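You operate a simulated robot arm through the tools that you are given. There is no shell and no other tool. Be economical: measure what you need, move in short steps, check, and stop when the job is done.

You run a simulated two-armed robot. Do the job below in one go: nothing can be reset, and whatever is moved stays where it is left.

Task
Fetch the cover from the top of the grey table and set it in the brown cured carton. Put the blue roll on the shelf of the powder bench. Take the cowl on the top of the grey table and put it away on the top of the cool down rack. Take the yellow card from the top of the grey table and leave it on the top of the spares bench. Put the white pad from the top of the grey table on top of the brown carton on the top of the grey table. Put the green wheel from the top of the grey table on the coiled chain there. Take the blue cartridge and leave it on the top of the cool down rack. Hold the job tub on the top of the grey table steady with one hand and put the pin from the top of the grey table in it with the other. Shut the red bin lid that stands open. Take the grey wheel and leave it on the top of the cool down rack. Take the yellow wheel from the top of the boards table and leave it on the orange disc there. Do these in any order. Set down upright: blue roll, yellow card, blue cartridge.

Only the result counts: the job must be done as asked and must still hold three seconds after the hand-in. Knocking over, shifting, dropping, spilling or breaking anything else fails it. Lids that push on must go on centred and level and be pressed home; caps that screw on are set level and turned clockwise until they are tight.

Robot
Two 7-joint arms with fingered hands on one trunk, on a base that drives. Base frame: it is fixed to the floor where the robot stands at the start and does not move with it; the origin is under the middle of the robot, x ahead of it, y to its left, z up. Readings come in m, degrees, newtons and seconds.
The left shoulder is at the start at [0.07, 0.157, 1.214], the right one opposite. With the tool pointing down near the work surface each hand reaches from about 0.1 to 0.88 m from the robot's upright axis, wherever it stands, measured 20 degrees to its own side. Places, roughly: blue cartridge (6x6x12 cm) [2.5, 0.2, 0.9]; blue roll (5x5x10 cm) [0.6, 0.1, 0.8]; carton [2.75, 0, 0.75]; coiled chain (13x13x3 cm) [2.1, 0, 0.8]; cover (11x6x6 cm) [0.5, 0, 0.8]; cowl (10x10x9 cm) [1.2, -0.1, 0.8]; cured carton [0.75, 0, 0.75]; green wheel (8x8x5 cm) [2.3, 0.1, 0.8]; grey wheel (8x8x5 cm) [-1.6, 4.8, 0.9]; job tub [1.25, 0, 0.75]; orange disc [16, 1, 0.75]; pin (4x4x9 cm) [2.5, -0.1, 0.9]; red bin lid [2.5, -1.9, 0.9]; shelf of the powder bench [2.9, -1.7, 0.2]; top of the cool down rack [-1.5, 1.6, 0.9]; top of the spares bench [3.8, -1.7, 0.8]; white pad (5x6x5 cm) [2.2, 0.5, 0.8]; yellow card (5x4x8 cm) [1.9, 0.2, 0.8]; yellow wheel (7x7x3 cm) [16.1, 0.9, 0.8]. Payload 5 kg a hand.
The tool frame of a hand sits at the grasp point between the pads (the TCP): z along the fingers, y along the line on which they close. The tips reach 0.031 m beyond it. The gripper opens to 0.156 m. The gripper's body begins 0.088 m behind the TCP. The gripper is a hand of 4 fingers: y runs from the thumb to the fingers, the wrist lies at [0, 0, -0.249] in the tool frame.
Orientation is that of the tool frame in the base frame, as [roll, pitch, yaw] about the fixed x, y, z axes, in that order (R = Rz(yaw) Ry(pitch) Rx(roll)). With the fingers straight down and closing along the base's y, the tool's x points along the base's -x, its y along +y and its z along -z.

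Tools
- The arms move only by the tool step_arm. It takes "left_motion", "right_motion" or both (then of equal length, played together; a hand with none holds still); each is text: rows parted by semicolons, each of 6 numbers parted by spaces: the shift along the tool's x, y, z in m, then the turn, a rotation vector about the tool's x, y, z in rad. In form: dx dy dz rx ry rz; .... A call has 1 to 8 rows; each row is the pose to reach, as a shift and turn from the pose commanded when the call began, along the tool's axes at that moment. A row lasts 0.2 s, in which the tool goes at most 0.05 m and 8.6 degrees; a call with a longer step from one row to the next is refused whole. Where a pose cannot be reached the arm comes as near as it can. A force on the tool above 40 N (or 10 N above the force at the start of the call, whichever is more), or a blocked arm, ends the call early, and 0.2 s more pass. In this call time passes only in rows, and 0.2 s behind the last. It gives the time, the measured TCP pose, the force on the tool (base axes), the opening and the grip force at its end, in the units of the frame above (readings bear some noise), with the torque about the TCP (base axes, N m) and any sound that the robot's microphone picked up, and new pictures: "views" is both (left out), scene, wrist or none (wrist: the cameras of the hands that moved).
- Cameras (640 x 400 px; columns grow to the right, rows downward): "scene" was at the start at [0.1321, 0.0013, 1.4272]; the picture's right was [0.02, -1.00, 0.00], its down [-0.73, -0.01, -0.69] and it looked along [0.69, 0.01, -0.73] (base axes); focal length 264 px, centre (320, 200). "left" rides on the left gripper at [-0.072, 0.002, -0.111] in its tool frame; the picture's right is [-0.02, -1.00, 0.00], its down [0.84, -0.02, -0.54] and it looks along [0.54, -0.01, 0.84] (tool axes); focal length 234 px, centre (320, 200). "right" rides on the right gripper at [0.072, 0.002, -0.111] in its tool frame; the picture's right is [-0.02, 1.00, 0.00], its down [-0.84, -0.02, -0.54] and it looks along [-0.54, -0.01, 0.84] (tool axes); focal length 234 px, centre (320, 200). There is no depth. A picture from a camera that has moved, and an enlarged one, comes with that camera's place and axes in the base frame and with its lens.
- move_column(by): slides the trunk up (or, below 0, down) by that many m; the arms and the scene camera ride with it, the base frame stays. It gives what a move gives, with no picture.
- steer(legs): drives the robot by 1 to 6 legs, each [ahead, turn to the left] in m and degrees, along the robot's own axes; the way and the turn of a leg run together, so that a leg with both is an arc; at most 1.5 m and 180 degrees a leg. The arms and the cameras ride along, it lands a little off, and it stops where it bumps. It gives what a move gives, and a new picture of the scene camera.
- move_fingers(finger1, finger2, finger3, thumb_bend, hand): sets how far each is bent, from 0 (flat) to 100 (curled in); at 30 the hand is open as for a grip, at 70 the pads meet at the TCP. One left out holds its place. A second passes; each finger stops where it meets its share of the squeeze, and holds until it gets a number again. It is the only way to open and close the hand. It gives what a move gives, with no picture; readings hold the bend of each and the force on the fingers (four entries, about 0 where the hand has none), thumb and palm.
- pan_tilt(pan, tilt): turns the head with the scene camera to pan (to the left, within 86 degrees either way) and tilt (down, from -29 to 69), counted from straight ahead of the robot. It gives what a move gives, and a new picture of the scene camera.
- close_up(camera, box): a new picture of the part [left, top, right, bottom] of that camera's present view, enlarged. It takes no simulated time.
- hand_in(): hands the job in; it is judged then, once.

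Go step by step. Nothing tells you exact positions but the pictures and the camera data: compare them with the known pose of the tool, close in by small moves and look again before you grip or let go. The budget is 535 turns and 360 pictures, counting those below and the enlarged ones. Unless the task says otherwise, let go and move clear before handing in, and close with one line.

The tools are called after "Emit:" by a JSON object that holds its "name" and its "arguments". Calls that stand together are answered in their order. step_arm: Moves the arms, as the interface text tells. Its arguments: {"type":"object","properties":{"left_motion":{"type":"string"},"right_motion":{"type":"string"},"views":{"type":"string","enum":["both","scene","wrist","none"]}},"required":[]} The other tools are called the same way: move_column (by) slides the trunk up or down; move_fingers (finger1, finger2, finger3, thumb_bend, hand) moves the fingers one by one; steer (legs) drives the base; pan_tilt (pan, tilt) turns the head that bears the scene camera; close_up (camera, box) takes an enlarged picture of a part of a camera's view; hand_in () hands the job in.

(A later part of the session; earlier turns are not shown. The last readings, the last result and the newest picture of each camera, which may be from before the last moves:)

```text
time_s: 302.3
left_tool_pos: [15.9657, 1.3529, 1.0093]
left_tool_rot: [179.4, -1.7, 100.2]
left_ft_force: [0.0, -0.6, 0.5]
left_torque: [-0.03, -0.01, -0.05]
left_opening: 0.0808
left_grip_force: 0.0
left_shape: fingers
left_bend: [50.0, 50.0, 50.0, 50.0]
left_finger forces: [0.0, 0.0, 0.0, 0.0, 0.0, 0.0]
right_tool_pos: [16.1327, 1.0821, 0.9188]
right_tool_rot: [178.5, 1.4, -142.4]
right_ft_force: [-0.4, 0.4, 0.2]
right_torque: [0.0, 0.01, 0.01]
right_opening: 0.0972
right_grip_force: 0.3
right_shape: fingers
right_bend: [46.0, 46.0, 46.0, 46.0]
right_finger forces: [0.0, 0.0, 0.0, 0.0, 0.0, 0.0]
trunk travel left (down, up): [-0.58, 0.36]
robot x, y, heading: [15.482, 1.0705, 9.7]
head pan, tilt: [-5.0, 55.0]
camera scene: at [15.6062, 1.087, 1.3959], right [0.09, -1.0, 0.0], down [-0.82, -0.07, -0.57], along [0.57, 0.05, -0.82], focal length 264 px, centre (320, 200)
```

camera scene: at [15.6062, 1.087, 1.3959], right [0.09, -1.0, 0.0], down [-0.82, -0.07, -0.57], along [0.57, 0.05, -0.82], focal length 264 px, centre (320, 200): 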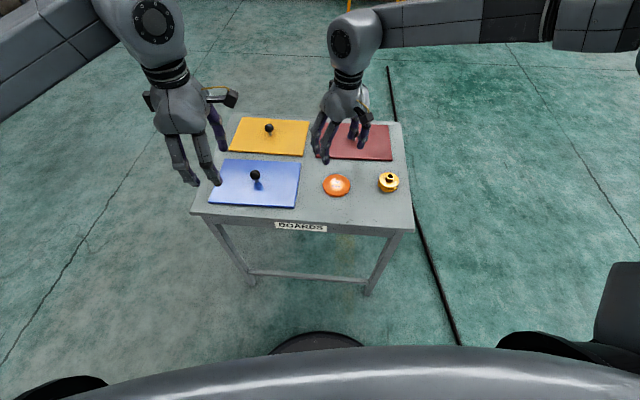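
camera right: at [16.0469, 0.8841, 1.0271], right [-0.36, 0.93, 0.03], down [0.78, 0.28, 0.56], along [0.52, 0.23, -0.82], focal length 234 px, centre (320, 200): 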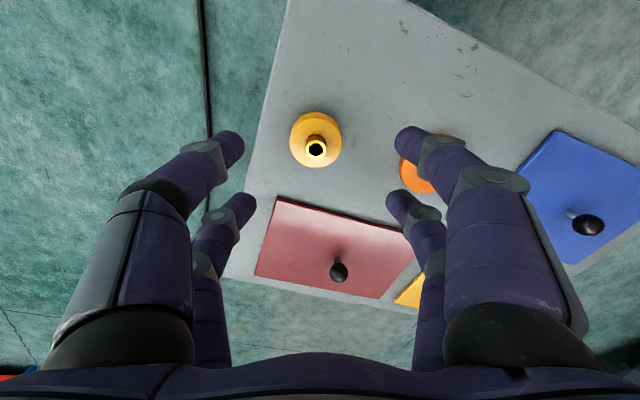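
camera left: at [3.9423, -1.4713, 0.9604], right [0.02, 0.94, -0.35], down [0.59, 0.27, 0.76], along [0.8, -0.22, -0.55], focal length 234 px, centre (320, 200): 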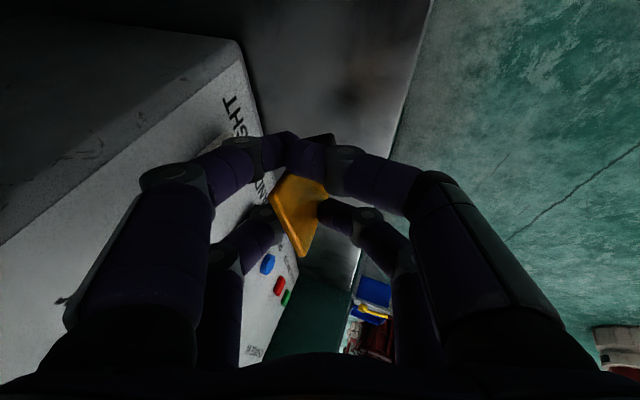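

Emit:
{"name": "step_arm", "arguments": {"right_motion": "0.024 -0.031 0.01 0.026 0.024 0; 0.048 -0.062 0.02 0.026 0.024 0; 0.072 -0.094 0.035 0.026 0.024 0; 0.0964 -0.125 0.05 0.026 0.024 0", "views": "wrist"}}

```text
time_s: 303.3
left_tool_pos: [15.9667, 1.3527, 1.0099]
left_tool_rot: [179.5, -1.7, 100.3]
left_ft_force: [0.0, -0.3, -0.2]
left_torque: [0.03, -0.02, -0.03]
left_opening: 0.0807
left_grip_force: 0.0
left_shape: fingers
left_bend: [50.0, 50.0, 50.0, 50.0]
left_finger forces: [0.1, 0.0, 0.0, 0.0, 0.1, 0.0]
right_tool_pos: [16.1323, 0.9249, 0.8631]
right_tool_rot: [179.8, 0.1, -142.4]
right_ft_force: [-0.5, -0.2, 0.1]
right_torque: [0.0, -0.02, 0.03]
right_opening: 0.0969
right_grip_force: 0.0
right_shape: fingers
right_bend: [46.0, 46.0, 46.0, 46.0]
right_finger forces: [0.0, 0.0, 0.0, 0.0, 0.0, 0.0]
trunk travel left (down, up): [-0.58, 0.36]
robot x, y, heading: [15.4826, 1.0732, 10.1]
head pan, tilt: [-5.0, 55.0]
camera right: at [16.0758, 0.8836, 0.9741], right [-0.59, 0.81, 0.0], down [0.68, 0.49, 0.55], along [0.44, 0.32, -0.84], focal length 234 px, centre (320, 200)
```

right: 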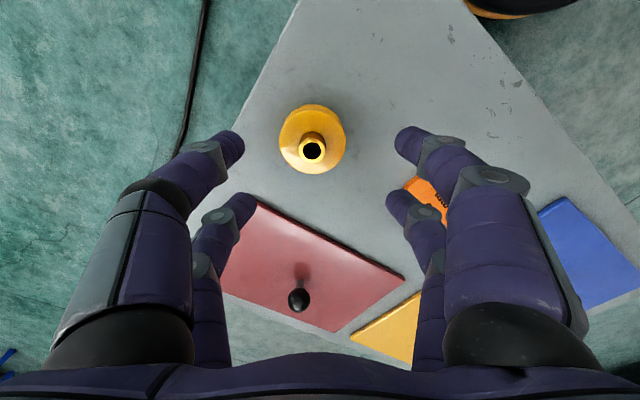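

Emit:
{"name": "step_arm", "arguments": {"right_motion": "-0.0037 -0.0067 0.03 0 0 0; -0.0037 -0.0067 0.055 0 0 0; -0.0037 -0.0067 0.073 0 0 0", "views": "wrist"}}

```text
time_s: 304.1
left_tool_pos: [15.967, 1.3532, 1.0088]
left_tool_rot: [179.4, -1.6, 100.2]
left_ft_force: [-0.8, 0.9, 0.3]
left_torque: [0.0, 0.02, 0.0]
left_opening: 0.0807
left_grip_force: 0.0
left_shape: fingers
left_bend: [50.0, 50.0, 50.0, 50.0]
left_finger forces: [0.0, 0.0, 0.0, 0.0, 0.0, 0.0]
right_tool_pos: [16.1399, 0.9229, 0.7902]
right_tool_rot: [179.9, 0.0, -142.4]
right_ft_force: [0.5, 0.1, -0.4]
right_torque: [0.02, -0.03, -0.01]
right_opening: 0.0973
right_grip_force: 0.0
right_shape: fingers
right_bend: [46.0, 46.0, 46.0, 46.0]
right_finger forces: [0.0, 0.1, 0.0, 0.0, 0.0, 0.0]
trunk travel left (down, up): [-0.58, 0.36]
robot x, y, heading: [15.4814, 1.0704, 10.0]
head pan, tilt: [-5.0, 55.0]
camera right: at [16.0837, 0.8825, 0.9011], right [-0.59, 0.81, 0.0], down [0.68, 0.49, 0.55], along [0.44, 0.32, -0.84], focal length 234 px, centre (320, 200)
```

right: 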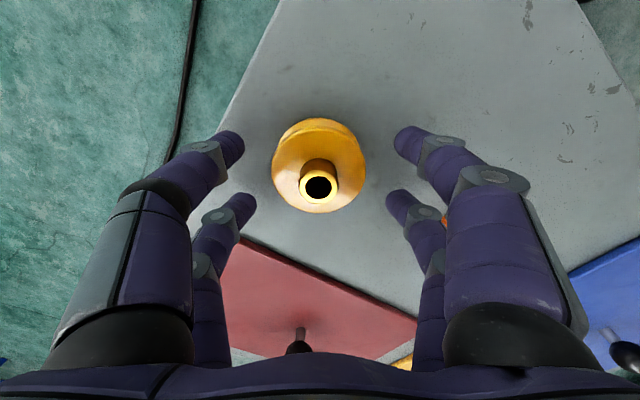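

Emit:
{"name": "step_arm", "arguments": {"right_motion": "0 0 0.008 0 0 0; 0 0 0.013 0 0 0", "views": "none"}}

Emit:
{"name": "move_fingers", "arguments": {"hand": "right", "finger1": 66, "finger2": 66, "finger3": 66, "thumb_bend": 66}}

Emit:
{"name": "close_up", "arguments": {"camera": "right", "box": [160, 60, 480, 260]}}

```text
time_s: 304.7
left_tool_pos: [15.9652, 1.3553, 1.0091]
left_tool_rot: [179.3, -1.6, 100.2]
left_ft_force: [0.0, 0.3, 0.4]
left_torque: [-0.02, 0.0, 0.01]
left_opening: 0.0809
left_grip_force: 0.1
left_shape: fingers
left_bend: [50.0, 50.0, 50.0, 50.0]
left_finger forces: [0.0, 0.1, 0.0, 0.0, 0.0, 0.1]
right_tool_pos: [16.1389, 0.924, 0.779]
right_tool_rot: [179.9, 0.2, -142.5]
right_ft_force: [0.3, -0.6, 10.1]
right_torque: [0.01, 0.15, -0.12]
right_opening: 0.097
right_grip_force: 5.6
right_shape: fingers
right_bend: [46.0, 46.0, 46.0, 46.0]
right_finger forces: [5.2, 1.0, 2.0, 0.0, 1.8, 0.0]
trunk travel left (down, up): [-0.58, 0.36]
robot x, y, heading: [15.4828, 1.0756, 10.1]
head pan, tilt: [-5.0, 55.0]
```

```text
time_s: 305.7
left_tool_pos: [15.9661, 1.354, 1.0086]
left_tool_rot: [179.3, -1.6, 100.2]
left_ft_force: [0.0, -0.1, 0.5]
left_torque: [0.02, 0.02, 0.0]
left_opening: 0.0808
left_grip_force: 0.0
left_shape: fingers
left_bend: [50.0, 50.0, 50.0, 50.0]
left_finger forces: [0.0, 0.1, 0.0, 0.0, 0.1, 0.0]
right_tool_pos: [16.1396, 0.9231, 0.778]
right_tool_rot: [179.9, 0.1, -142.4]
right_ft_force: [2.4, 0.6, 15.2]
right_torque: [0.19, 0.25, -0.06]
right_opening: 0.0485
right_grip_force: 21.2
right_shape: fingers
right_bend: [57.0, 60.0, 60.0, 62.0]
right_finger forces: [16.3, 9.1, 7.1, 0.0, 9.8, 0.0]
trunk travel left (down, up): [-0.58, 0.36]
robot x, y, heading: [15.4877, 1.0756, 10.0]
head pan, tilt: [-5.0, 55.0]
```

```text
2.00 times, centred on (320, 160) of right
camera zoom: at [16.0827, 0.8827, 0.8888], right [-0.59, 0.81, 0.0], down [0.68, 0.49, 0.55], along [0.44, 0.32, -0.84], focal length 468 px, centre (320, 280)
```

zoom: 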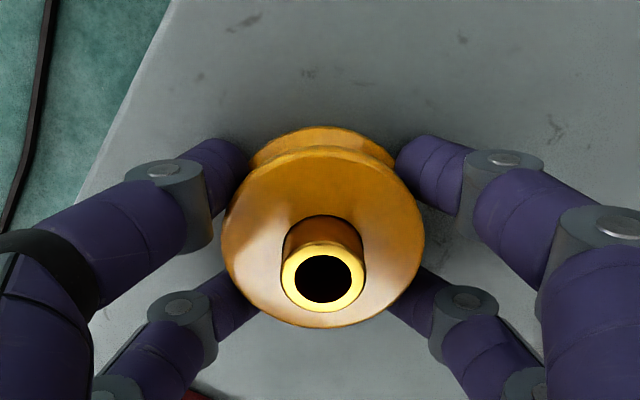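

Emit:
{"name": "step_arm", "arguments": {"right_motion": "0 0 -0.02 0 0 0; 0 0 -0.05 0 0 0; 0 0 -0.08 0 0 0", "views": "wrist"}}

```text
time_s: 306.5
left_tool_pos: [15.9663, 1.3522, 1.009]
left_tool_rot: [179.5, -1.7, 100.2]
left_ft_force: [0.4, -0.6, 0.4]
left_torque: [-0.01, -0.03, 0.02]
left_opening: 0.0808
left_grip_force: 0.1
left_shape: fingers
left_bend: [50.0, 50.0, 50.0, 50.0]
left_finger forces: [0.0, 0.0, 0.1, 0.0, 0.1, 0.0]
right_tool_pos: [16.1401, 0.9239, 0.8556]
right_tool_rot: [179.9, -0.1, -142.3]
right_ft_force: [-1.2, -1.0, -4.7]
right_torque: [-0.02, -0.03, 0.0]
right_opening: 0.0484
right_grip_force: 13.8
right_shape: fingers
right_bend: [57.0, 59.0, 60.0, 62.0]
right_finger forces: [7.1, 7.7, 4.8, 0.0, 9.0, 0.0]
trunk travel left (down, up): [-0.58, 0.36]
robot x, y, heading: [15.4809, 1.0719, 10.1]
head pan, tilt: [-5.0, 55.0]
camera right: at [16.0837, 0.882, 0.9663], right [-0.59, 0.81, 0.0], down [0.68, 0.49, 0.54], along [0.44, 0.32, -0.84], focal length 234 px, centre (320, 200)
```

right: 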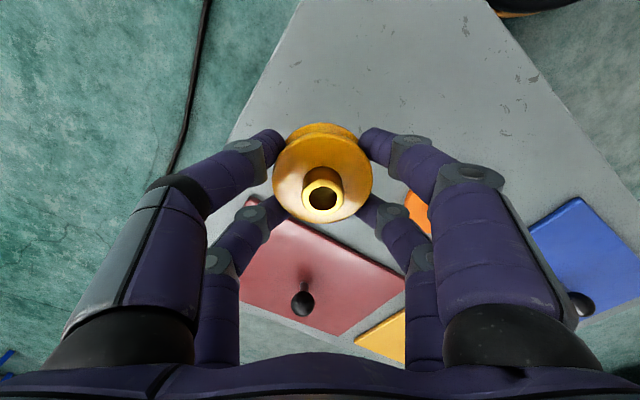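

Emit:
{"name": "step_arm", "arguments": {"right_motion": "-0.019 0.034 0 0 0 0; -0.038 0.068 0 0 0 0; -0.057 0.102 0 0 0 0; -0.076 0.136 0 0 0 0; -0.076 0.136 0.03 0 0 0"}}

```text
time_s: 307.7
left_tool_pos: [15.9684, 1.3523, 1.0088]
left_tool_rot: [179.3, -1.6, 100.2]
left_ft_force: [-0.1, -0.9, -0.3]
left_torque: [0.02, 0.0, 0.0]
left_opening: 0.0807
left_grip_force: 0.0
left_shape: fingers
left_bend: [50.0, 50.0, 50.0, 50.0]
left_finger forces: [0.1, 0.1, 0.0, 0.1, 0.0, 0.1]
right_tool_pos: [16.1043, 1.0524, 0.8427]
right_tool_rot: [179.6, 0.0, -142.4]
right_ft_force: [0.1, -0.2, -5.2]
right_torque: [0.02, -0.02, 0.0]
right_opening: 0.0486
right_grip_force: 14.7
right_shape: fingers
right_bend: [57.0, 59.0, 60.0, 62.0]
right_finger forces: [7.6, 7.9, 5.1, 0.1, 9.0, 0.0]
right hand out of reach, approached as far as the arm can: row 4, 5
trunk travel left (down, up): [-0.58, 0.36]
robot x, y, heading: [15.4834, 1.0707, 10.1]
head pan, tilt: [-5.0, 55.0]
camera scene: at [15.6076, 1.0859, 1.3957], right [0.09, -1.0, 0.0], down [-0.82, -0.07, -0.57], along [0.57, 0.05, -0.82], focal length 264 px, centre (320, 200)
camera right: at [16.0469, 1.0115, 0.9529], right [-0.59, 0.81, 0.0], down [0.68, 0.49, 0.55], along [0.44, 0.33, -0.84], focal length 234 px, centre (320, 200)
```

scene: 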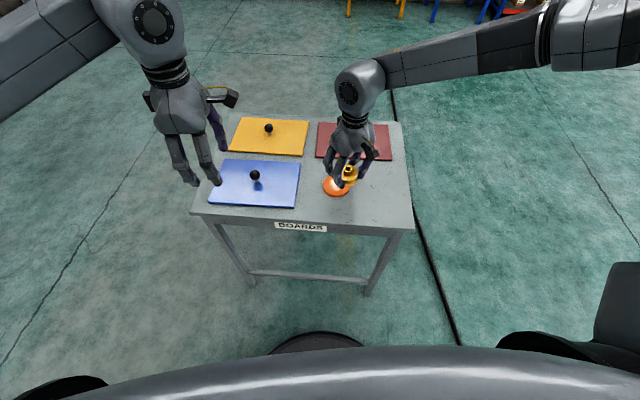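
right: 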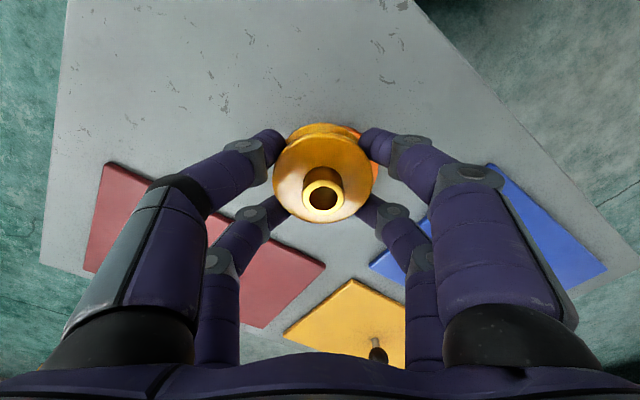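

Emit:
{"name": "steer", "arguments": {"legs": [[0, 10]]}}

Emit:
{"name": "step_arm", "arguments": {"right_motion": "0.0162 -0.0233 0 0 0 0; 0.0323 -0.0467 0 0 0 0; 0.0485 -0.07 0 0 0 0"}}

```text
time_s: 308.8
left_tool_pos: [15.9099, 1.434, 1.0092]
left_tool_rot: [179.3, -1.6, 110.3]
left_ft_force: [0.2, 0.0, -0.6]
left_torque: [-0.03, -0.01, 0.0]
left_opening: 0.0808
left_grip_force: 0.1
left_shape: fingers
left_bend: [50.0, 50.0, 50.0, 50.0]
left_finger forces: [0.0, 0.0, 0.1, 0.1, 0.0, 0.1]
right_tool_pos: [16.0966, 1.1627, 0.8426]
right_tool_rot: [179.9, 0.1, -132.4]
right_ft_force: [0.1, 0.6, -6.2]
right_torque: [0.0, 0.01, 0.01]
right_opening: 0.0484
right_grip_force: 15.2
right_shape: fingers
right_bend: [57.0, 59.0, 60.0, 62.0]
right_finger forces: [7.6, 7.8, 5.2, 0.1, 9.0, 0.1]
trunk travel left (down, up): [-0.58, 0.36]
robot x, y, heading: [15.4838, 1.0729, 20.3]
head pan, tilt: [-5.0, 55.0]
camera scene: at [15.6021, 1.1091, 1.3958], right [0.26, -0.96, 0.0], down [-0.79, -0.22, -0.57], along [0.55, 0.15, -0.82], focal length 264 px, centre (320, 200)
```

scene: 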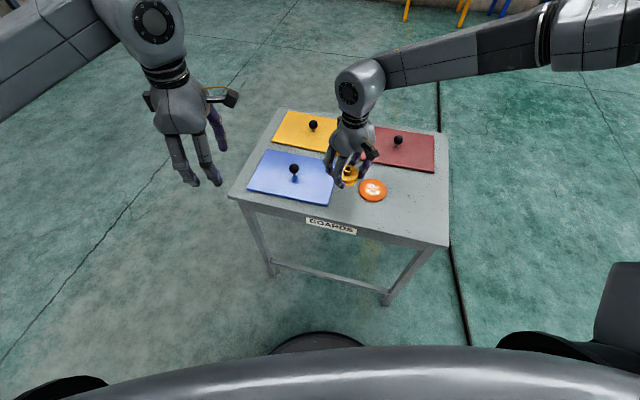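

```text
time_s: 309.6
left_tool_pos: [15.9095, 1.4325, 1.0095]
left_tool_rot: [179.4, -1.7, 110.2]
left_ft_force: [1.2, -0.7, 0.6]
left_torque: [0.0, 0.01, 0.01]
left_opening: 0.0806
left_grip_force: 0.0
left_shape: fingers
left_bend: [50.0, 50.0, 50.0, 50.0]
left_finger forces: [0.0, 0.1, 0.0, 0.1, 0.0, 0.0]
right_tool_pos: [16.1165, 1.0776, 0.8422]
right_tool_rot: [179.7, 0.1, -132.2]
right_ft_force: [0.3, 0.0, -4.6]
right_torque: [0.05, -0.01, 0.03]
right_opening: 0.0482
right_grip_force: 14.9
right_shape: fingers
right_bend: [57.0, 59.0, 60.0, 62.0]
right_finger forces: [7.6, 7.7, 5.1, 0.0, 9.0, 0.0]
trunk travel left (down, up): [-0.58, 0.36]
robot x, y, heading: [15.482, 1.0721, 20.6]
head pan, tilt: [-5.0, 55.0]
camera scene: at [15.6022, 1.1069, 1.3958], right [0.26, -0.96, 0.0], down [-0.79, -0.21, -0.57], along [0.55, 0.15, -0.82], focal length 264 px, centre (320, 200)
camera right: at [16.0677, 1.0272, 0.953], right [-0.72, 0.69, 0.0], down [0.58, 0.6, 0.55], along [0.38, 0.4, -0.84], focal length 234 px, centre (320, 200)
```

scene: 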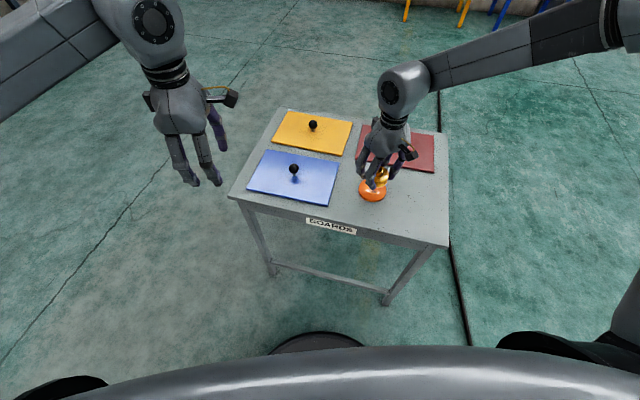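
right: 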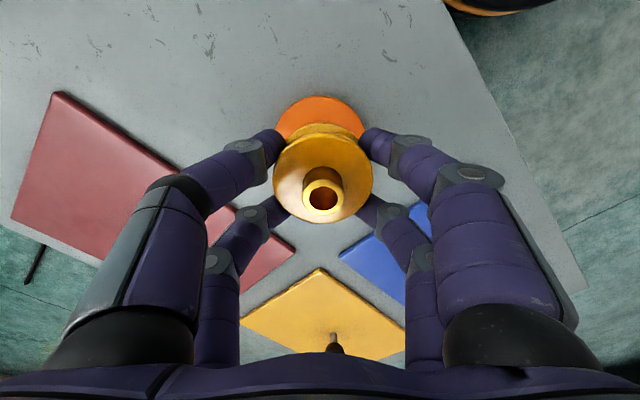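

Emit:
{"name": "step_arm", "arguments": {"right_motion": "0 0 0.025 0 0 0; 0 0 0.042 0 0 0; 0 0 0.047 0 0 0", "views": "none"}}

Emit:
{"name": "step_arm", "arguments": {"right_motion": "0 0 0.003 0 0 0; 0 0 0.006 0 0 0", "views": "none"}}

```text
time_s: 310.4
left_tool_pos: [15.9096, 1.4343, 1.0092]
left_tool_rot: [179.4, -1.5, 110.3]
left_ft_force: [-0.1, -0.4, 0.5]
left_torque: [-0.01, -0.01, 0.02]
left_opening: 0.081
left_grip_force: 0.0
left_shape: fingers
left_bend: [50.0, 50.0, 50.0, 50.0]
left_finger forces: [0.1, 0.1, 0.1, 0.0, 0.0, 0.0]
right_tool_pos: [16.1164, 1.0802, 0.7945]
right_tool_rot: [179.7, 0.2, -132.2]
right_ft_force: [0.1, 0.9, -5.7]
right_torque: [0.01, -0.03, -0.01]
right_opening: 0.0487
right_grip_force: 15.0
right_shape: fingers
right_bend: [57.0, 59.0, 60.0, 62.0]
right_finger forces: [7.7, 7.8, 5.2, 0.0, 9.1, 0.0]
trunk travel left (down, up): [-0.58, 0.36]
robot x, y, heading: [15.484, 1.0733, 20.3]
head pan, tilt: [-5.0, 55.0]
```

```text
time_s: 311.0
left_tool_pos: [15.9094, 1.4333, 1.0093]
left_tool_rot: [179.4, -1.7, 110.3]
left_ft_force: [-0.1, -0.4, 0.4]
left_torque: [-0.02, -0.01, 0.0]
left_opening: 0.0808
left_grip_force: 0.0
left_shape: fingers
left_bend: [50.0, 50.0, 50.0, 50.0]
left_finger forces: [0.0, 0.1, 0.0, 0.0, 0.0, 0.1]
right_tool_pos: [16.116, 1.0807, 0.7888]
right_tool_rot: [179.8, 0.1, -132.3]
right_ft_force: [-0.1, -0.6, -5.9]
right_torque: [0.0, 0.02, -0.02]
right_opening: 0.0485
right_grip_force: 15.0
right_shape: fingers
right_bend: [57.0, 59.0, 60.0, 62.0]
right_finger forces: [7.9, 7.8, 5.3, 0.0, 9.2, 0.1]
trunk travel left (down, up): [-0.58, 0.36]
robot x, y, heading: [15.4836, 1.0709, 20.3]
head pan, tilt: [-5.0, 55.0]
```

Emit:
{"name": "step_arm", "arguments": {"right_motion": "0 0 0.003 0 0 0; 0 0 0.005 0 0 0", "views": "none"}}

```text
time_s: 311.6
left_tool_pos: [15.9076, 1.4341, 1.0102]
left_tool_rot: [179.4, -1.6, 110.3]
left_ft_force: [-0.6, 0.6, 0.1]
left_torque: [0.04, -0.03, -0.05]
left_opening: 0.0808
left_grip_force: 0.1
left_shape: fingers
left_bend: [50.0, 50.0, 50.0, 50.0]
left_finger forces: [0.1, 0.0, 0.0, 0.1, 0.1, 0.0]
right_tool_pos: [16.1166, 1.0799, 0.7868]
right_tool_rot: [179.8, 0.3, -132.2]
right_ft_force: [-0.8, -3.2, 15.7]
right_torque: [-0.03, 0.37, 0.03]
right_opening: 0.0484
right_grip_force: 21.9
right_shape: fingers
right_bend: [57.0, 59.0, 60.0, 62.0]
right_finger forces: [15.9, 8.6, 6.2, 0.0, 12.0, 0.0]
trunk travel left (down, up): [-0.58, 0.36]
robot x, y, heading: [15.486, 1.0691, 20.6]
head pan, tilt: [-5.0, 55.0]
```

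Contact with the orange disc. I release, rise and check.

Emit:
{"name": "move_fingers", "arguments": {"hand": "right", "finger1": 46, "finger2": 46, "finger3": 46, "thumb_bend": 46}}

Emit:
{"name": "step_arm", "arguments": {"right_motion": "0 0 -0.04 0 0 0; 0 0 -0.08 0 0 0; 0 0 -0.12 0 0 0; 0 0 -0.16 0 0 0; 0 0 -0.2 0 0 0", "views": "wrist"}}

```text
time_s: 312.6
left_tool_pos: [15.9103, 1.4335, 1.0089]
left_tool_rot: [179.3, -1.7, 110.3]
left_ft_force: [-0.2, -0.7, -0.8]
left_torque: [0.0, -0.03, -0.01]
left_opening: 0.0808
left_grip_force: 0.1
left_shape: fingers
left_bend: [50.0, 50.0, 50.0, 50.0]
left_finger forces: [0.0, 0.0, 0.0, 0.0, 0.1, 0.1]
right_tool_pos: [16.1159, 1.0792, 0.7846]
right_tool_rot: [179.7, 0.1, -132.4]
right_ft_force: [0.2, -0.4, 0.4]
right_torque: [-0.02, 0.01, 0.03]
right_opening: 0.0962
right_grip_force: 0.1
right_shape: fingers
right_bend: [46.0, 46.0, 46.0, 46.0]
right_finger forces: [0.0, 0.0, 0.1, 0.1, 0.0, 0.0]
trunk travel left (down, up): [-0.58, 0.36]
robot x, y, heading: [15.4802, 1.071, 20.1]
head pan, tilt: [-5.0, 55.0]
```

```text
time_s: 313.8
left_tool_pos: [15.9085, 1.4336, 1.009]
left_tool_rot: [179.3, -1.5, 110.3]
left_ft_force: [-0.2, 0.6, 0.8]
left_torque: [-0.01, -0.04, 0.0]
left_opening: 0.0805
left_grip_force: 0.0
left_shape: fingers
left_bend: [50.0, 50.0, 50.0, 50.0]
left_finger forces: [0.1, 0.1, 0.0, 0.0, 0.1, 0.1]
right_tool_pos: [16.1156, 1.0798, 0.9844]
right_tool_rot: [179.9, 0.2, -132.3]
right_ft_force: [-0.3, -0.3, 0.2]
right_torque: [0.0, 0.01, 0.03]
right_opening: 0.0964
right_grip_force: 0.1
right_shape: fingers
right_bend: [46.0, 46.0, 46.0, 46.0]
right_finger forces: [0.0, 0.0, 0.0, 0.0, 0.0, 0.0]
trunk travel left (down, up): [-0.58, 0.36]
robot x, y, heading: [15.4813, 1.0673, 20.0]
head pan, tilt: [-5.0, 55.0]
camera right: at [16.0666, 1.0281, 1.0953], right [-0.72, 0.69, 0.0], down [0.58, 0.6, 0.55], along [0.38, 0.4, -0.84], focal length 234 px, centre (320, 200)
```

right: 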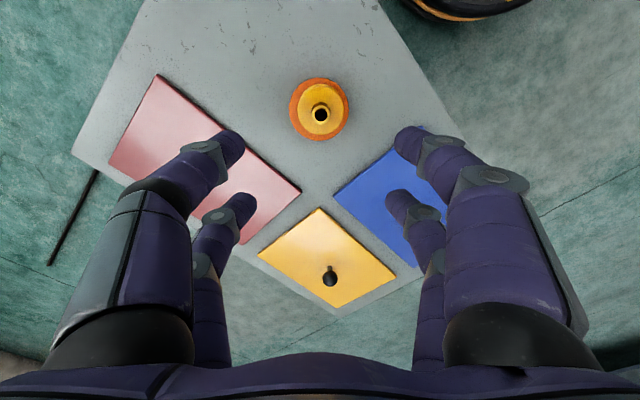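

The yellow wheel sits on the orange disc. Now I drive back the same way.

Emit:
{"name": "steer", "arguments": {"legs": [[-0.3, 0], [0, 152.9], [1.5, 0], [1.22, 0], [0, 10.7], [1.5, 0]]}}

Emit:
{"name": "pan_tilt", "arguments": {"pan": 0, "tilt": 20}}

```text
time_s: 342.8
left_tool_pos: [10.4776, 0.9247, 1.009]
left_tool_rot: [179.4, -1.7, -85.5]
left_ft_force: [-0.3, -0.3, -0.2]
left_torque: [0.02, -0.01, 0.01]
left_opening: 0.0807
left_grip_force: 0.1
left_shape: fingers
left_bend: [50.0, 50.0, 50.0, 50.0]
left_finger forces: [0.0, 0.0, 0.0, 0.0, 0.0, 0.0]
right_tool_pos: [10.373, 1.322, 0.9832]
right_tool_rot: [179.9, 0.1, 32.0]
right_ft_force: [0.7, 0.4, -0.5]
right_torque: [0.02, 0.01, 0.02]
right_opening: 0.0965
right_grip_force: 0.0
right_shape: fingers
right_bend: [46.0, 46.0, 46.0, 46.0]
right_finger forces: [0.1, 0.0, 0.1, 0.0, 0.0, 0.0]
trunk travel left (down, up): [-0.58, 0.36]
robot x, y, heading: [10.9859, 1.1584, -175.5]
head pan, tilt: [-5.0, 55.0]
camera scene: at [10.8642, 1.1548, 1.3958], right [0.01, 1.0, 0.0], down [0.82, -0.01, -0.57], along [-0.57, 0.0, -0.82], focal length 264 px, centre (320, 200)
```

scene: 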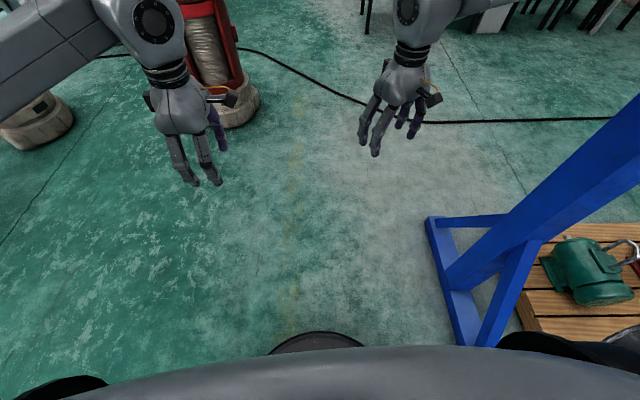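

```text
time_s: 343.8
left_tool_pos: [10.4758, 0.9248, 1.0099]
left_tool_rot: [179.3, -1.7, -85.4]
left_ft_force: [0.7, -0.9, -0.2]
left_torque: [-0.02, -0.02, 0.02]
left_opening: 0.0811
left_grip_force: 0.0
left_shape: fingers
left_bend: [50.0, 50.0, 50.0, 50.0]
left_finger forces: [0.1, 0.1, 0.0, 0.1, 0.0, 0.0]
right_tool_pos: [10.3722, 1.3228, 0.9827]
right_tool_rot: [179.8, 0.0, 32.0]
right_ft_force: [0.1, -0.6, 0.1]
right_torque: [0.01, -0.02, -0.01]
right_opening: 0.0964
right_grip_force: 0.1
right_shape: fingers
right_bend: [46.0, 46.0, 46.0, 46.0]
right_finger forces: [0.0, 0.1, 0.1, 0.0, 0.1, 0.1]
trunk travel left (down, up): [-0.58, 0.36]
robot x, y, heading: [10.9796, 1.1576, -175.4]
head pan, tilt: [0.0, 20.0]
camera scene: at [10.8436, 1.1468, 1.4479], right [-0.08, 1.0, 0.0], down [0.34, 0.03, -0.94], along [-0.94, -0.07, -0.34], focal length 264 px, centre (320, 200)
```

scene: 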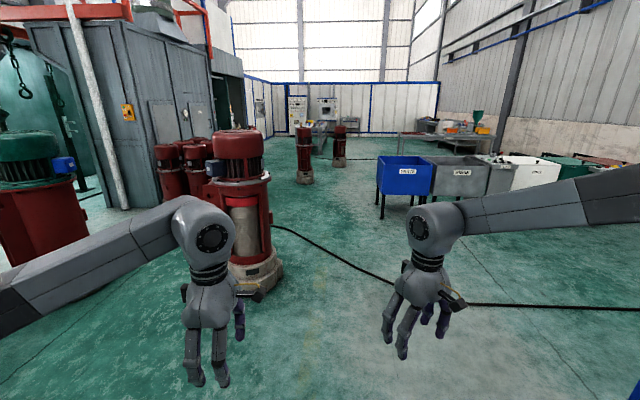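

Emit:
{"name": "steer", "arguments": {"legs": [[0, -5.6], [1.5, 0], [1.5, 0], [1.5, 0], [0.95, 0]]}}

Emit:
{"name": "pan_tilt", "arguments": {"pan": 0, "tilt": 30}}

```text
time_s: 370.4
left_tool_pos: [5.0023, 1.1026, 1.009]
left_tool_rot: [179.4, -1.7, -91.6]
left_ft_force: [-0.2, -0.2, 0.1]
left_torque: [-0.01, 0.0, -0.02]
left_opening: 0.0809
left_grip_force: 0.1
left_shape: fingers
left_bend: [50.0, 50.0, 50.0, 50.0]
left_finger forces: [0.1, 0.1, 0.0, 0.1, 0.0, 0.0]
right_tool_pos: [4.9422, 1.5093, 0.9839]
right_tool_rot: [179.8, 0.2, 25.8]
right_ft_force: [-0.6, 0.0, -0.2]
right_torque: [-0.04, 0.0, -0.01]
right_opening: 0.0966
right_grip_force: 0.1
right_shape: fingers
right_bend: [46.0, 46.0, 46.0, 46.0]
right_finger forces: [0.0, 0.0, 0.0, 0.0, 0.0, 0.0]
trunk travel left (down, up): [-0.58, 0.36]
robot x, y, heading: [5.5339, 1.2776, 178.6]
head pan, tilt: [0.0, 20.0]
camera scene: at [5.3905, 1.2847, 1.4479], right [0.03, 1.0, 0.0], down [0.34, -0.01, -0.94], along [-0.94, 0.03, -0.34], focal length 264 px, centre (320, 200)
```

scene: 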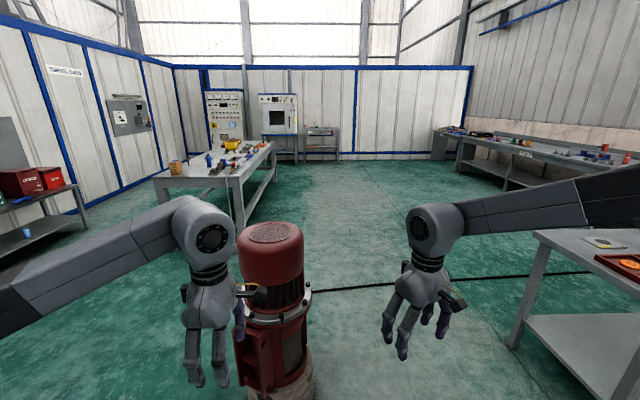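

```text
time_s: 371.1
left_tool_pos: [5.0012, 1.1044, 1.0089]
left_tool_rot: [179.5, -1.7, -91.6]
left_ft_force: [-0.9, -0.9, -0.7]
left_torque: [0.0, 0.02, 0.02]
left_opening: 0.0811
left_grip_force: 0.1
left_shape: fingers
left_bend: [50.0, 50.0, 50.0, 50.0]
left_finger forces: [0.0, 0.0, 0.0, 0.0, 0.0, 0.0]
right_tool_pos: [4.9414, 1.5095, 0.9834]
right_tool_rot: [179.7, 0.1, 25.8]
right_ft_force: [0.0, 0.2, 0.4]
right_torque: [-0.01, 0.01, 0.0]
right_opening: 0.0964
right_grip_force: 0.1
right_shape: fingers
right_bend: [46.0, 46.0, 46.0, 46.0]
right_finger forces: [0.1, 0.0, 0.0, 0.0, 0.1, 0.0]
trunk travel left (down, up): [-0.58, 0.36]
robot x, y, heading: [5.5309, 1.2828, 178.5]
head pan, tilt: [0.0, 30.0]
camera scene: at [5.3931, 1.2846, 1.4319], right [0.03, 1.0, 0.0], down [0.5, -0.01, -0.87], along [-0.87, 0.02, -0.5], focal length 264 px, centre (320, 200)
```

scene: 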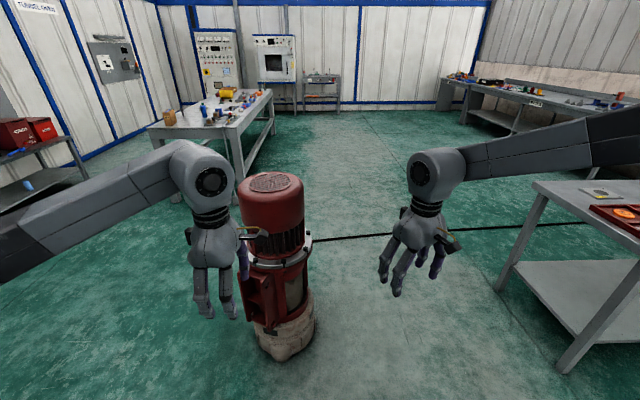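

Emit:
{"name": "steer", "arguments": {"legs": [[0, -43], [0.81, 0], [0, 44.5], [1.3, 0], [1.15, 0], [0, 90]]}}

```text
time_s: 394.9
left_tool_pos: [2.6908, 1.2868, 1.0105]
left_tool_rot: [179.4, -1.7, 0.6]
left_ft_force: [0.2, 0.8, 0.0]
left_torque: [0.02, -0.02, 0.05]
left_opening: 0.0807
left_grip_force: 0.1
left_shape: fingers
left_bend: [50.0, 50.0, 50.0, 50.0]
left_finger forces: [0.1, 0.0, 0.0, 0.0, 0.1, 0.0]
right_tool_pos: [2.2876, 1.2113, 0.9839]
right_tool_rot: [179.8, 0.1, 118.0]
right_ft_force: [-0.1, -0.5, -0.4]
right_torque: [-0.01, -0.01, 0.0]
right_opening: 0.0966
right_grip_force: 0.2
right_shape: fingers
right_bend: [46.0, 46.0, 46.0, 46.0]
right_finger forces: [0.1, 0.0, 0.1, 0.1, 0.1, 0.0]
trunk travel left (down, up): [-0.58, 0.36]
robot x, y, heading: [2.4953, 1.8111, -89.3]
head pan, tilt: [0.0, 30.0]
camera scene: at [2.4971, 1.6693, 1.4319], right [-1.0, -0.01, 0.0], down [-0.01, 0.5, -0.87], along [0.01, -0.87, -0.5], focal length 264 px, centre (320, 200)
```

scene: 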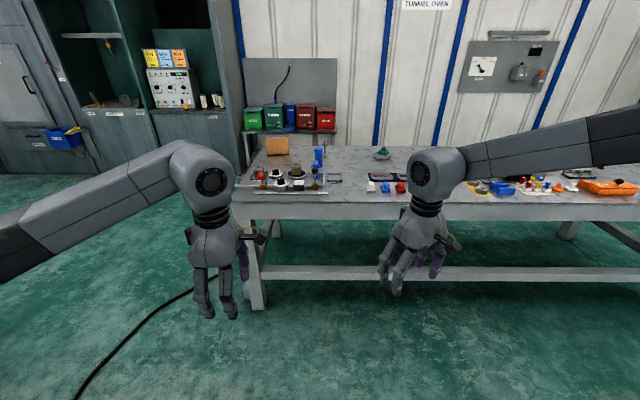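

Emit:
{"name": "steer", "arguments": {"legs": [[0.8, 0]]}}

Emit:
{"name": "pan_tilt", "arguments": {"pan": 0, "tilt": 50}}

```text
time_s: 399.1
left_tool_pos: [2.7081, 0.4911, 1.0092]
left_tool_rot: [179.4, -1.7, 1.2]
left_ft_force: [0.7, -0.1, 0.5]
left_torque: [0.0, 0.04, -0.02]
left_opening: 0.0807
left_grip_force: 0.1
left_shape: fingers
left_bend: [50.0, 50.0, 50.0, 50.0]
left_finger forces: [0.0, 0.0, 0.1, 0.1, 0.1, 0.0]
right_tool_pos: [2.3067, 0.4116, 0.984]
right_tool_rot: [179.8, 0.1, 118.7]
right_ft_force: [-0.2, 0.2, -0.1]
right_torque: [-0.01, 0.0, 0.02]
right_opening: 0.0965
right_grip_force: 0.1
right_shape: fingers
right_bend: [46.0, 46.0, 46.0, 46.0]
right_finger forces: [0.0, 0.0, 0.0, 0.0, 0.1, 0.1]
trunk travel left (down, up): [-0.58, 0.36]
robot x, y, heading: [2.5078, 1.0145, -88.6]
head pan, tilt: [0.0, 30.0]
camera scene: at [2.5111, 0.8724, 1.4319], right [-1.0, -0.02, 0.0], down [-0.01, 0.5, -0.87], along [0.02, -0.87, -0.5], focal length 264 px, centre (320, 200)
```

scene: 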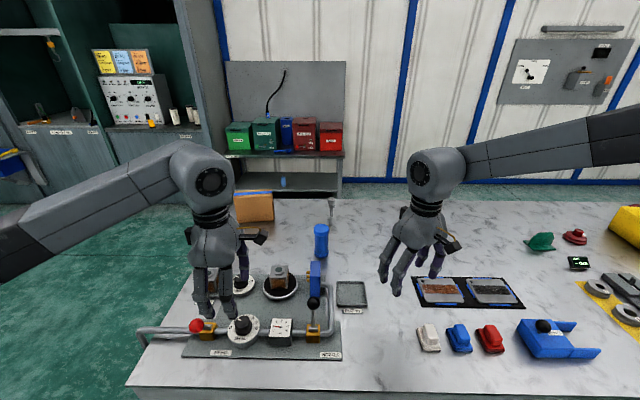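

```text
time_s: 400.0
left_tool_pos: [2.7096, 0.4915, 1.0094]
left_tool_rot: [179.4, -1.7, 1.3]
left_ft_force: [0.4, 0.1, -0.5]
left_torque: [0.0, -0.01, -0.01]
left_opening: 0.0807
left_grip_force: 0.1
left_shape: fingers
left_bend: [50.0, 50.0, 50.0, 50.0]
left_finger forces: [0.0, 0.0, 0.1, 0.0, 0.0, 0.0]
right_tool_pos: [2.3071, 0.4116, 0.9835]
right_tool_rot: [179.8, 0.0, 118.7]
right_ft_force: [-0.1, -0.3, 0.7]
right_torque: [0.01, 0.03, 0.02]
right_opening: 0.0969
right_grip_force: 0.0
right_shape: fingers
right_bend: [46.0, 46.0, 46.0, 46.0]
right_finger forces: [0.0, 0.1, 0.1, 0.1, 0.0, 0.0]
trunk travel left (down, up): [-0.58, 0.36]
robot x, y, heading: [2.5077, 1.0117, -88.8]
head pan, tilt: [0.0, 50.0]
camera scene: at [2.5109, 0.8861, 1.4024], right [-1.0, -0.02, 0.0], down [-0.02, 0.77, -0.64], along [0.01, -0.64, -0.77], focal length 264 px, centre (320, 200)
```

scene: 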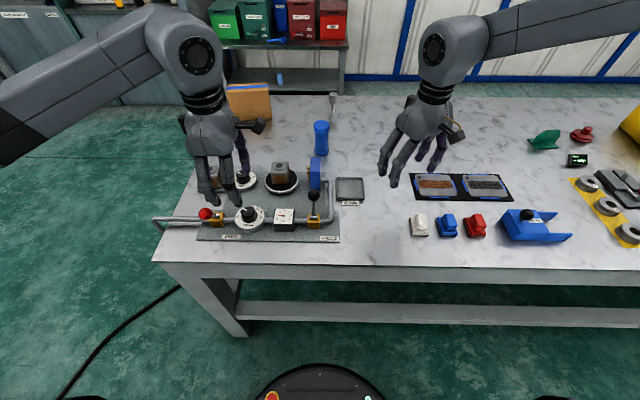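

Emit:
{"name": "step_arm", "arguments": {"right_motion": "0.042 -0.008 0.02 0 0 0; 0.0838 -0.0157 0.045 0 0 0", "views": "wrist"}}

Emit:
{"name": "close_up", "arguments": {"camera": "scene", "box": [380, 190, 500, 260]}}

```text
time_s: 400.6
left_tool_pos: [2.7093, 0.492, 1.0103]
left_tool_rot: [179.3, -1.7, 1.4]
left_ft_force: [0.4, -0.2, 0.4]
left_torque: [0.0, -0.03, -0.02]
left_opening: 0.0808
left_grip_force: 0.1
left_shape: fingers
left_bend: [50.0, 50.0, 50.0, 50.0]
left_finger forces: [0.0, 0.0, 0.1, 0.0, 0.1, 0.1]
right_tool_pos: [2.2528, 0.4801, 0.9396]
right_tool_rot: [179.8, 0.1, 118.7]
right_ft_force: [-0.6, -0.1, 0.5]
right_torque: [0.02, -0.01, -0.01]
right_opening: 0.0967
right_grip_force: 0.0
right_shape: fingers
right_bend: [46.0, 46.0, 46.0, 46.0]
right_finger forces: [0.0, 0.0, 0.0, 0.0, 0.0, 0.0]
trunk travel left (down, up): [-0.58, 0.36]
robot x, y, heading: [2.5058, 1.01, -88.8]
head pan, tilt: [0.0, 50.0]
camera right: at [2.2199, 0.5451, 1.0498], right [0.89, 0.46, 0.0], down [0.38, -0.74, 0.55], along [0.25, -0.49, -0.84], focal length 234 px, centre (320, 200)
```

right: 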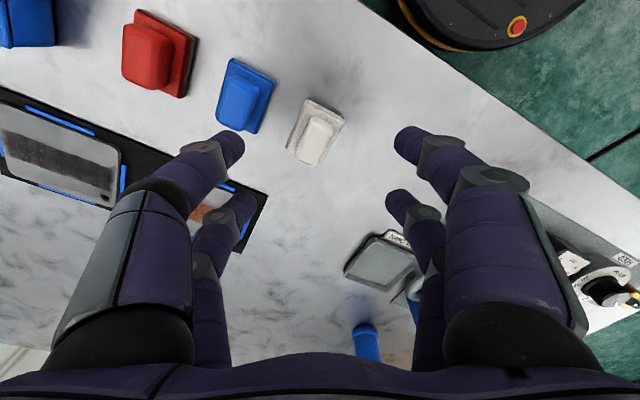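

```text
5.33 times, centred on (440, 225) of scene
camera zoom: at [2.5096, 0.8867, 1.4025], right [-1.0, -0.02, 0.0], down [-0.02, 0.77, -0.64], along [0.01, -0.64, -0.77], focal length 1409 px, centre (-320, 67)
```

zoom: 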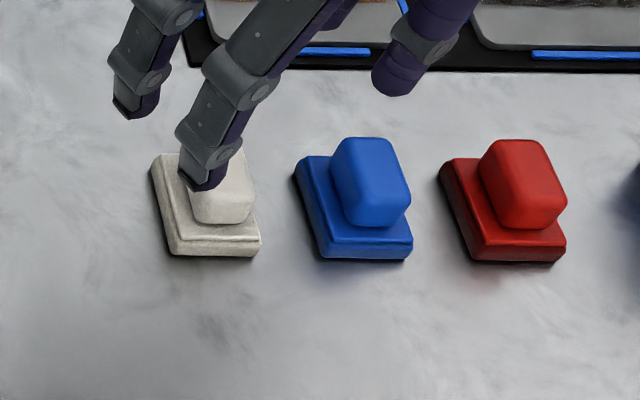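

Emit:
{"name": "step_arm", "arguments": {"right_motion": "-0.001 -0.001 0 0 0 0.125; -0.002 -0.002 0 0 0 0.25; -0.0034 -0.004 0 0 0 0.375; -0.0034 -0.004 0.01 0 0 0.5; -0.0034 -0.004 0.045 0 0 0.5; -0.0034 -0.004 0.07 0 0 0.5", "views": "wrist"}}

```text
time_s: 402.0
left_tool_pos: [2.7092, 0.4924, 1.009]
left_tool_rot: [179.3, -1.8, 1.2]
left_ft_force: [0.7, 0.1, 0.1]
left_torque: [0.02, 0.0, 0.03]
left_opening: 0.0807
left_grip_force: 0.1
left_shape: fingers
left_bend: [50.0, 50.0, 50.0, 50.0]
left_finger forces: [0.1, 0.0, 0.1, 0.0, 0.0, 0.0]
right_tool_pos: [2.251, 0.4729, 0.8689]
right_tool_rot: [179.8, 0.0, 90.0]
right_ft_force: [0.2, 0.2, 1.0]
right_torque: [0.0, -0.02, 0.01]
right_opening: 0.0965
right_grip_force: 0.1
right_shape: fingers
right_bend: [46.0, 46.0, 46.0, 46.0]
right_finger forces: [0.0, 0.0, 0.0, 0.1, 0.0, 0.0]
trunk travel left (down, up): [-0.58, 0.36]
robot x, y, heading: [2.5053, 1.0112, -89.0]
head pan, tilt: [0.0, 50.0]
camera right: at [2.2532, 0.5469, 0.9793], right [1.0, -0.02, 0.0], down [-0.02, -0.84, 0.54], along [-0.01, -0.54, -0.84], focal length 234 px, centre (320, 200)
```

right: 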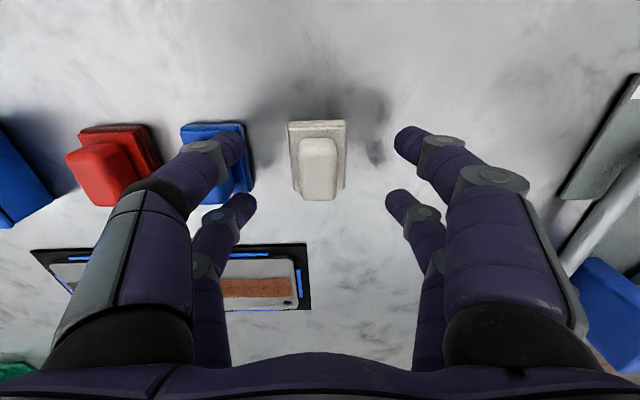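

Emit:
{"name": "move_fingers", "arguments": {"hand": "right", "finger1": 55, "finger2": 55, "finger3": 55, "thumb_bend": 55}}

Emit:
{"name": "step_arm", "arguments": {"right_motion": "0.009 0 0 0 0 0; 0.009 0 0.006 0 0 0", "views": "none"}}

Emit:
{"name": "move_fingers", "arguments": {"hand": "right", "finger1": 72, "finger2": 72, "finger3": 72, "thumb_bend": 72}}

Emit:
{"name": "close_up", "arguments": {"camera": "right", "box": [160, 60, 480, 260]}}

```text
time_s: 403.0
left_tool_pos: [2.7075, 0.491, 1.0099]
left_tool_rot: [179.4, -1.7, 1.2]
left_ft_force: [0.1, 0.5, 0.1]
left_torque: [-0.01, 0.0, 0.0]
left_opening: 0.0808
left_grip_force: 0.1
left_shape: fingers
left_bend: [50.0, 50.0, 50.0, 50.0]
left_finger forces: [0.1, 0.0, 0.0, 0.1, 0.0, 0.0]
right_tool_pos: [2.2509, 0.4744, 0.8695]
right_tool_rot: [179.7, 0.1, 90.0]
right_ft_force: [0.1, -0.8, 0.0]
right_torque: [0.01, 0.01, -0.02]
right_opening: 0.0618
right_grip_force: 0.0
right_shape: fingers
right_bend: [55.0, 55.0, 55.0, 55.0]
right_finger forces: [0.0, 0.1, 0.1, 0.0, 0.0, 0.1]
trunk travel left (down, up): [-0.58, 0.36]
robot x, y, heading: [2.5052, 1.0149, -88.9]
head pan, tilt: [0.0, 50.0]
```

```text
time_s: 403.6
left_tool_pos: [2.7094, 0.4911, 1.0081]
left_tool_rot: [179.4, -1.7, 1.2]
left_ft_force: [-0.4, -1.2, 0.3]
left_torque: [0.0, 0.03, -0.03]
left_opening: 0.081
left_grip_force: 0.1
left_shape: fingers
left_bend: [50.0, 50.0, 50.0, 50.0]
left_finger forces: [0.1, 0.0, 0.0, 0.0, 0.0, 0.0]
right_tool_pos: [2.2504, 0.4832, 0.8627]
right_tool_rot: [179.8, 0.0, 90.0]
right_ft_force: [-0.3, -1.3, -0.3]
right_torque: [0.0, -0.02, 0.0]
right_opening: 0.0618
right_grip_force: 0.1
right_shape: fingers
right_bend: [55.0, 55.0, 55.0, 55.0]
right_finger forces: [0.0, 0.0, 0.0, 0.1, 0.1, 0.0]
trunk travel left (down, up): [-0.58, 0.36]
robot x, y, heading: [2.5068, 1.0153, -88.9]
head pan, tilt: [0.0, 50.0]
```

```text
time_s: 404.6
left_tool_pos: [2.7093, 0.4915, 1.0088]
left_tool_rot: [179.5, -1.7, 1.3]
left_ft_force: [-0.6, 0.3, -0.5]
left_torque: [0.01, 0.01, -0.03]
left_opening: 0.0808
left_grip_force: 0.1
left_shape: fingers
left_bend: [50.0, 50.0, 50.0, 50.0]
left_finger forces: [0.0, 0.0, 0.1, 0.0, 0.0, 0.0]
right_tool_pos: [2.2519, 0.4834, 0.8632]
right_tool_rot: [179.8, 0.0, 90.0]
right_ft_force: [-0.3, -0.1, 0.4]
right_torque: [-0.02, 0.02, 0.02]
right_opening: 0.001
right_grip_force: 7.4
right_shape: fingers
right_bend: [71.0, 64.0, 64.0, 71.0]
right_finger forces: [0.0, 7.4, 7.4, 0.0, 0.1, 0.1]
trunk travel left (down, up): [-0.58, 0.36]
robot x, y, heading: [2.5059, 1.0142, -88.9]
head pan, tilt: [0.0, 50.0]
```

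```text
2.00 times, centred on (320, 160) of right
camera zoom: at [2.2536, 0.5563, 0.9736], right [1.0, -0.02, 0.0], down [-0.02, -0.84, 0.54], along [-0.01, -0.54, -0.84], focal length 468 px, centre (320, 280)
```

zoom: 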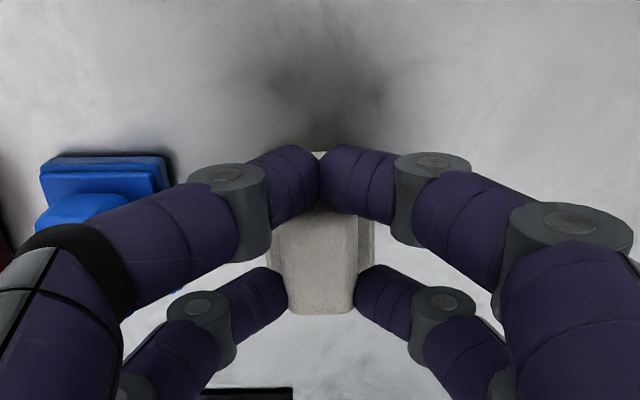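

Emit:
{"name": "move_fingers", "arguments": {"hand": "right", "finger1": 55, "finger2": 55, "finger3": 55, "thumb_bend": 55}}

Emit:
{"name": "step_arm", "arguments": {"right_motion": "-0.013 0 0.002 0 0 0", "views": "wrist"}}

```text
time_s: 405.6
left_tool_pos: [2.7092, 0.4924, 1.0097]
left_tool_rot: [179.4, -1.6, 1.3]
left_ft_force: [0.8, 0.6, 0.0]
left_torque: [0.03, 0.01, 0.01]
left_opening: 0.0809
left_grip_force: 0.1
left_shape: fingers
left_bend: [50.0, 50.0, 50.0, 50.0]
left_finger forces: [0.0, 0.0, 0.0, 0.1, 0.1, 0.1]
right_tool_pos: [2.2518, 0.483, 0.863]
right_tool_rot: [179.8, 0.0, 90.0]
right_ft_force: [-0.2, 0.5, -0.2]
right_torque: [-0.03, 0.01, 0.0]
right_opening: 0.0604
right_grip_force: 0.0
right_shape: fingers
right_bend: [55.0, 55.0, 55.0, 55.0]
right_finger forces: [0.0, 0.0, 0.0, 0.0, 0.0, 0.0]
trunk travel left (down, up): [-0.58, 0.36]
robot x, y, heading: [2.5035, 1.0132, -88.9]
head pan, tilt: [0.0, 50.0]
```

```text
time_s: 406.0
left_tool_pos: [2.7084, 0.4917, 1.0094]
left_tool_rot: [179.4, -1.6, 1.2]
left_ft_force: [0.1, -0.6, -0.1]
left_torque: [0.03, 0.03, 0.01]
left_opening: 0.0807
left_grip_force: 0.0
left_shape: fingers
left_bend: [50.0, 50.0, 50.0, 50.0]
left_finger forces: [0.0, 0.1, 0.0, 0.1, 0.1, 0.0]
right_tool_pos: [2.2507, 0.4681, 0.8613]
right_tool_rot: [179.8, 0.0, 90.1]
right_ft_force: [-0.4, 0.3, 0.6]
right_torque: [0.02, 0.0, 0.01]
right_opening: 0.0602
right_grip_force: 0.1
right_shape: fingers
right_bend: [55.0, 55.0, 55.0, 55.0]
right_finger forces: [0.1, 0.0, 0.0, 0.1, 0.0, 0.0]
trunk travel left (down, up): [-0.58, 0.36]
robot x, y, heading: [2.5052, 1.0145, -89.0]
head pan, tilt: [0.0, 50.0]
camera right: at [2.2531, 0.5425, 0.9712], right [1.0, -0.02, 0.0], down [-0.02, -0.84, 0.54], along [-0.01, -0.54, -0.84], focal length 234 px, centre (320, 200)
```

right: 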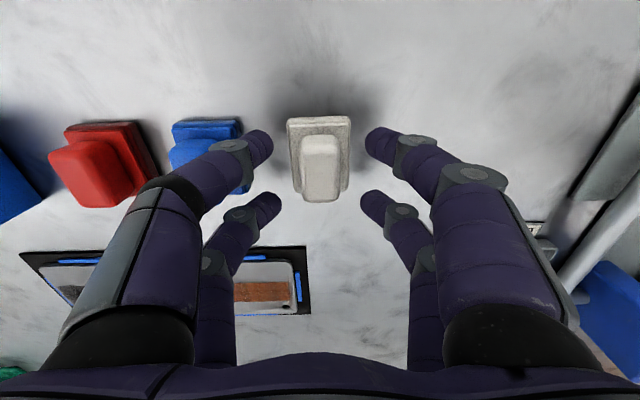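

Emit:
{"name": "move_fingers", "arguments": {"hand": "right", "finger1": 74, "finger2": 74, "finger3": 74, "thumb_bend": 74}}

Emit:
{"name": "close_up", "arguments": {"camera": "right", "box": [160, 60, 480, 260]}}

```text
time_s: 407.0
left_tool_pos: [2.7095, 0.4918, 1.0096]
left_tool_rot: [179.4, -1.7, 1.3]
left_ft_force: [0.0, 0.2, 0.4]
left_torque: [-0.01, -0.01, 0.01]
left_opening: 0.0809
left_grip_force: 0.0
left_shape: fingers
left_bend: [50.0, 50.0, 50.0, 50.0]
left_finger forces: [0.1, 0.0, 0.0, 0.0, 0.0, 0.1]
right_tool_pos: [2.2514, 0.4692, 0.8614]
right_tool_rot: [179.8, 0.0, 90.0]
right_ft_force: [-0.4, 1.0, 0.7]
right_torque: [0.14, 0.0, 0.02]
right_opening: 0.0247
right_grip_force: 16.9
right_shape: fingers
right_bend: [63.0, 71.0, 73.0, 68.0]
right_finger forces: [8.9, 6.8, 2.8, 0.0, 15.4, 0.1]
trunk travel left (down, up): [-0.58, 0.36]
robot x, y, heading: [2.503, 1.013, -88.8]
head pan, tilt: [0.0, 50.0]
```

```text
2.00 times, centred on (320, 160) of right
camera zoom: at [2.2533, 0.5433, 0.9717], right [1.0, -0.02, 0.0], down [-0.02, -0.84, 0.54], along [-0.01, -0.54, -0.84], focal length 468 px, centre (320, 280)
```

zoom: 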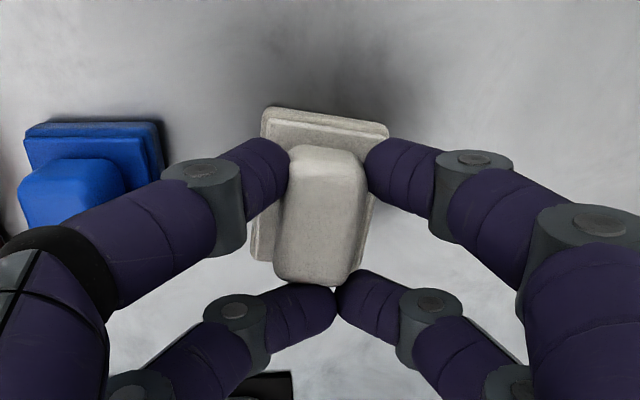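

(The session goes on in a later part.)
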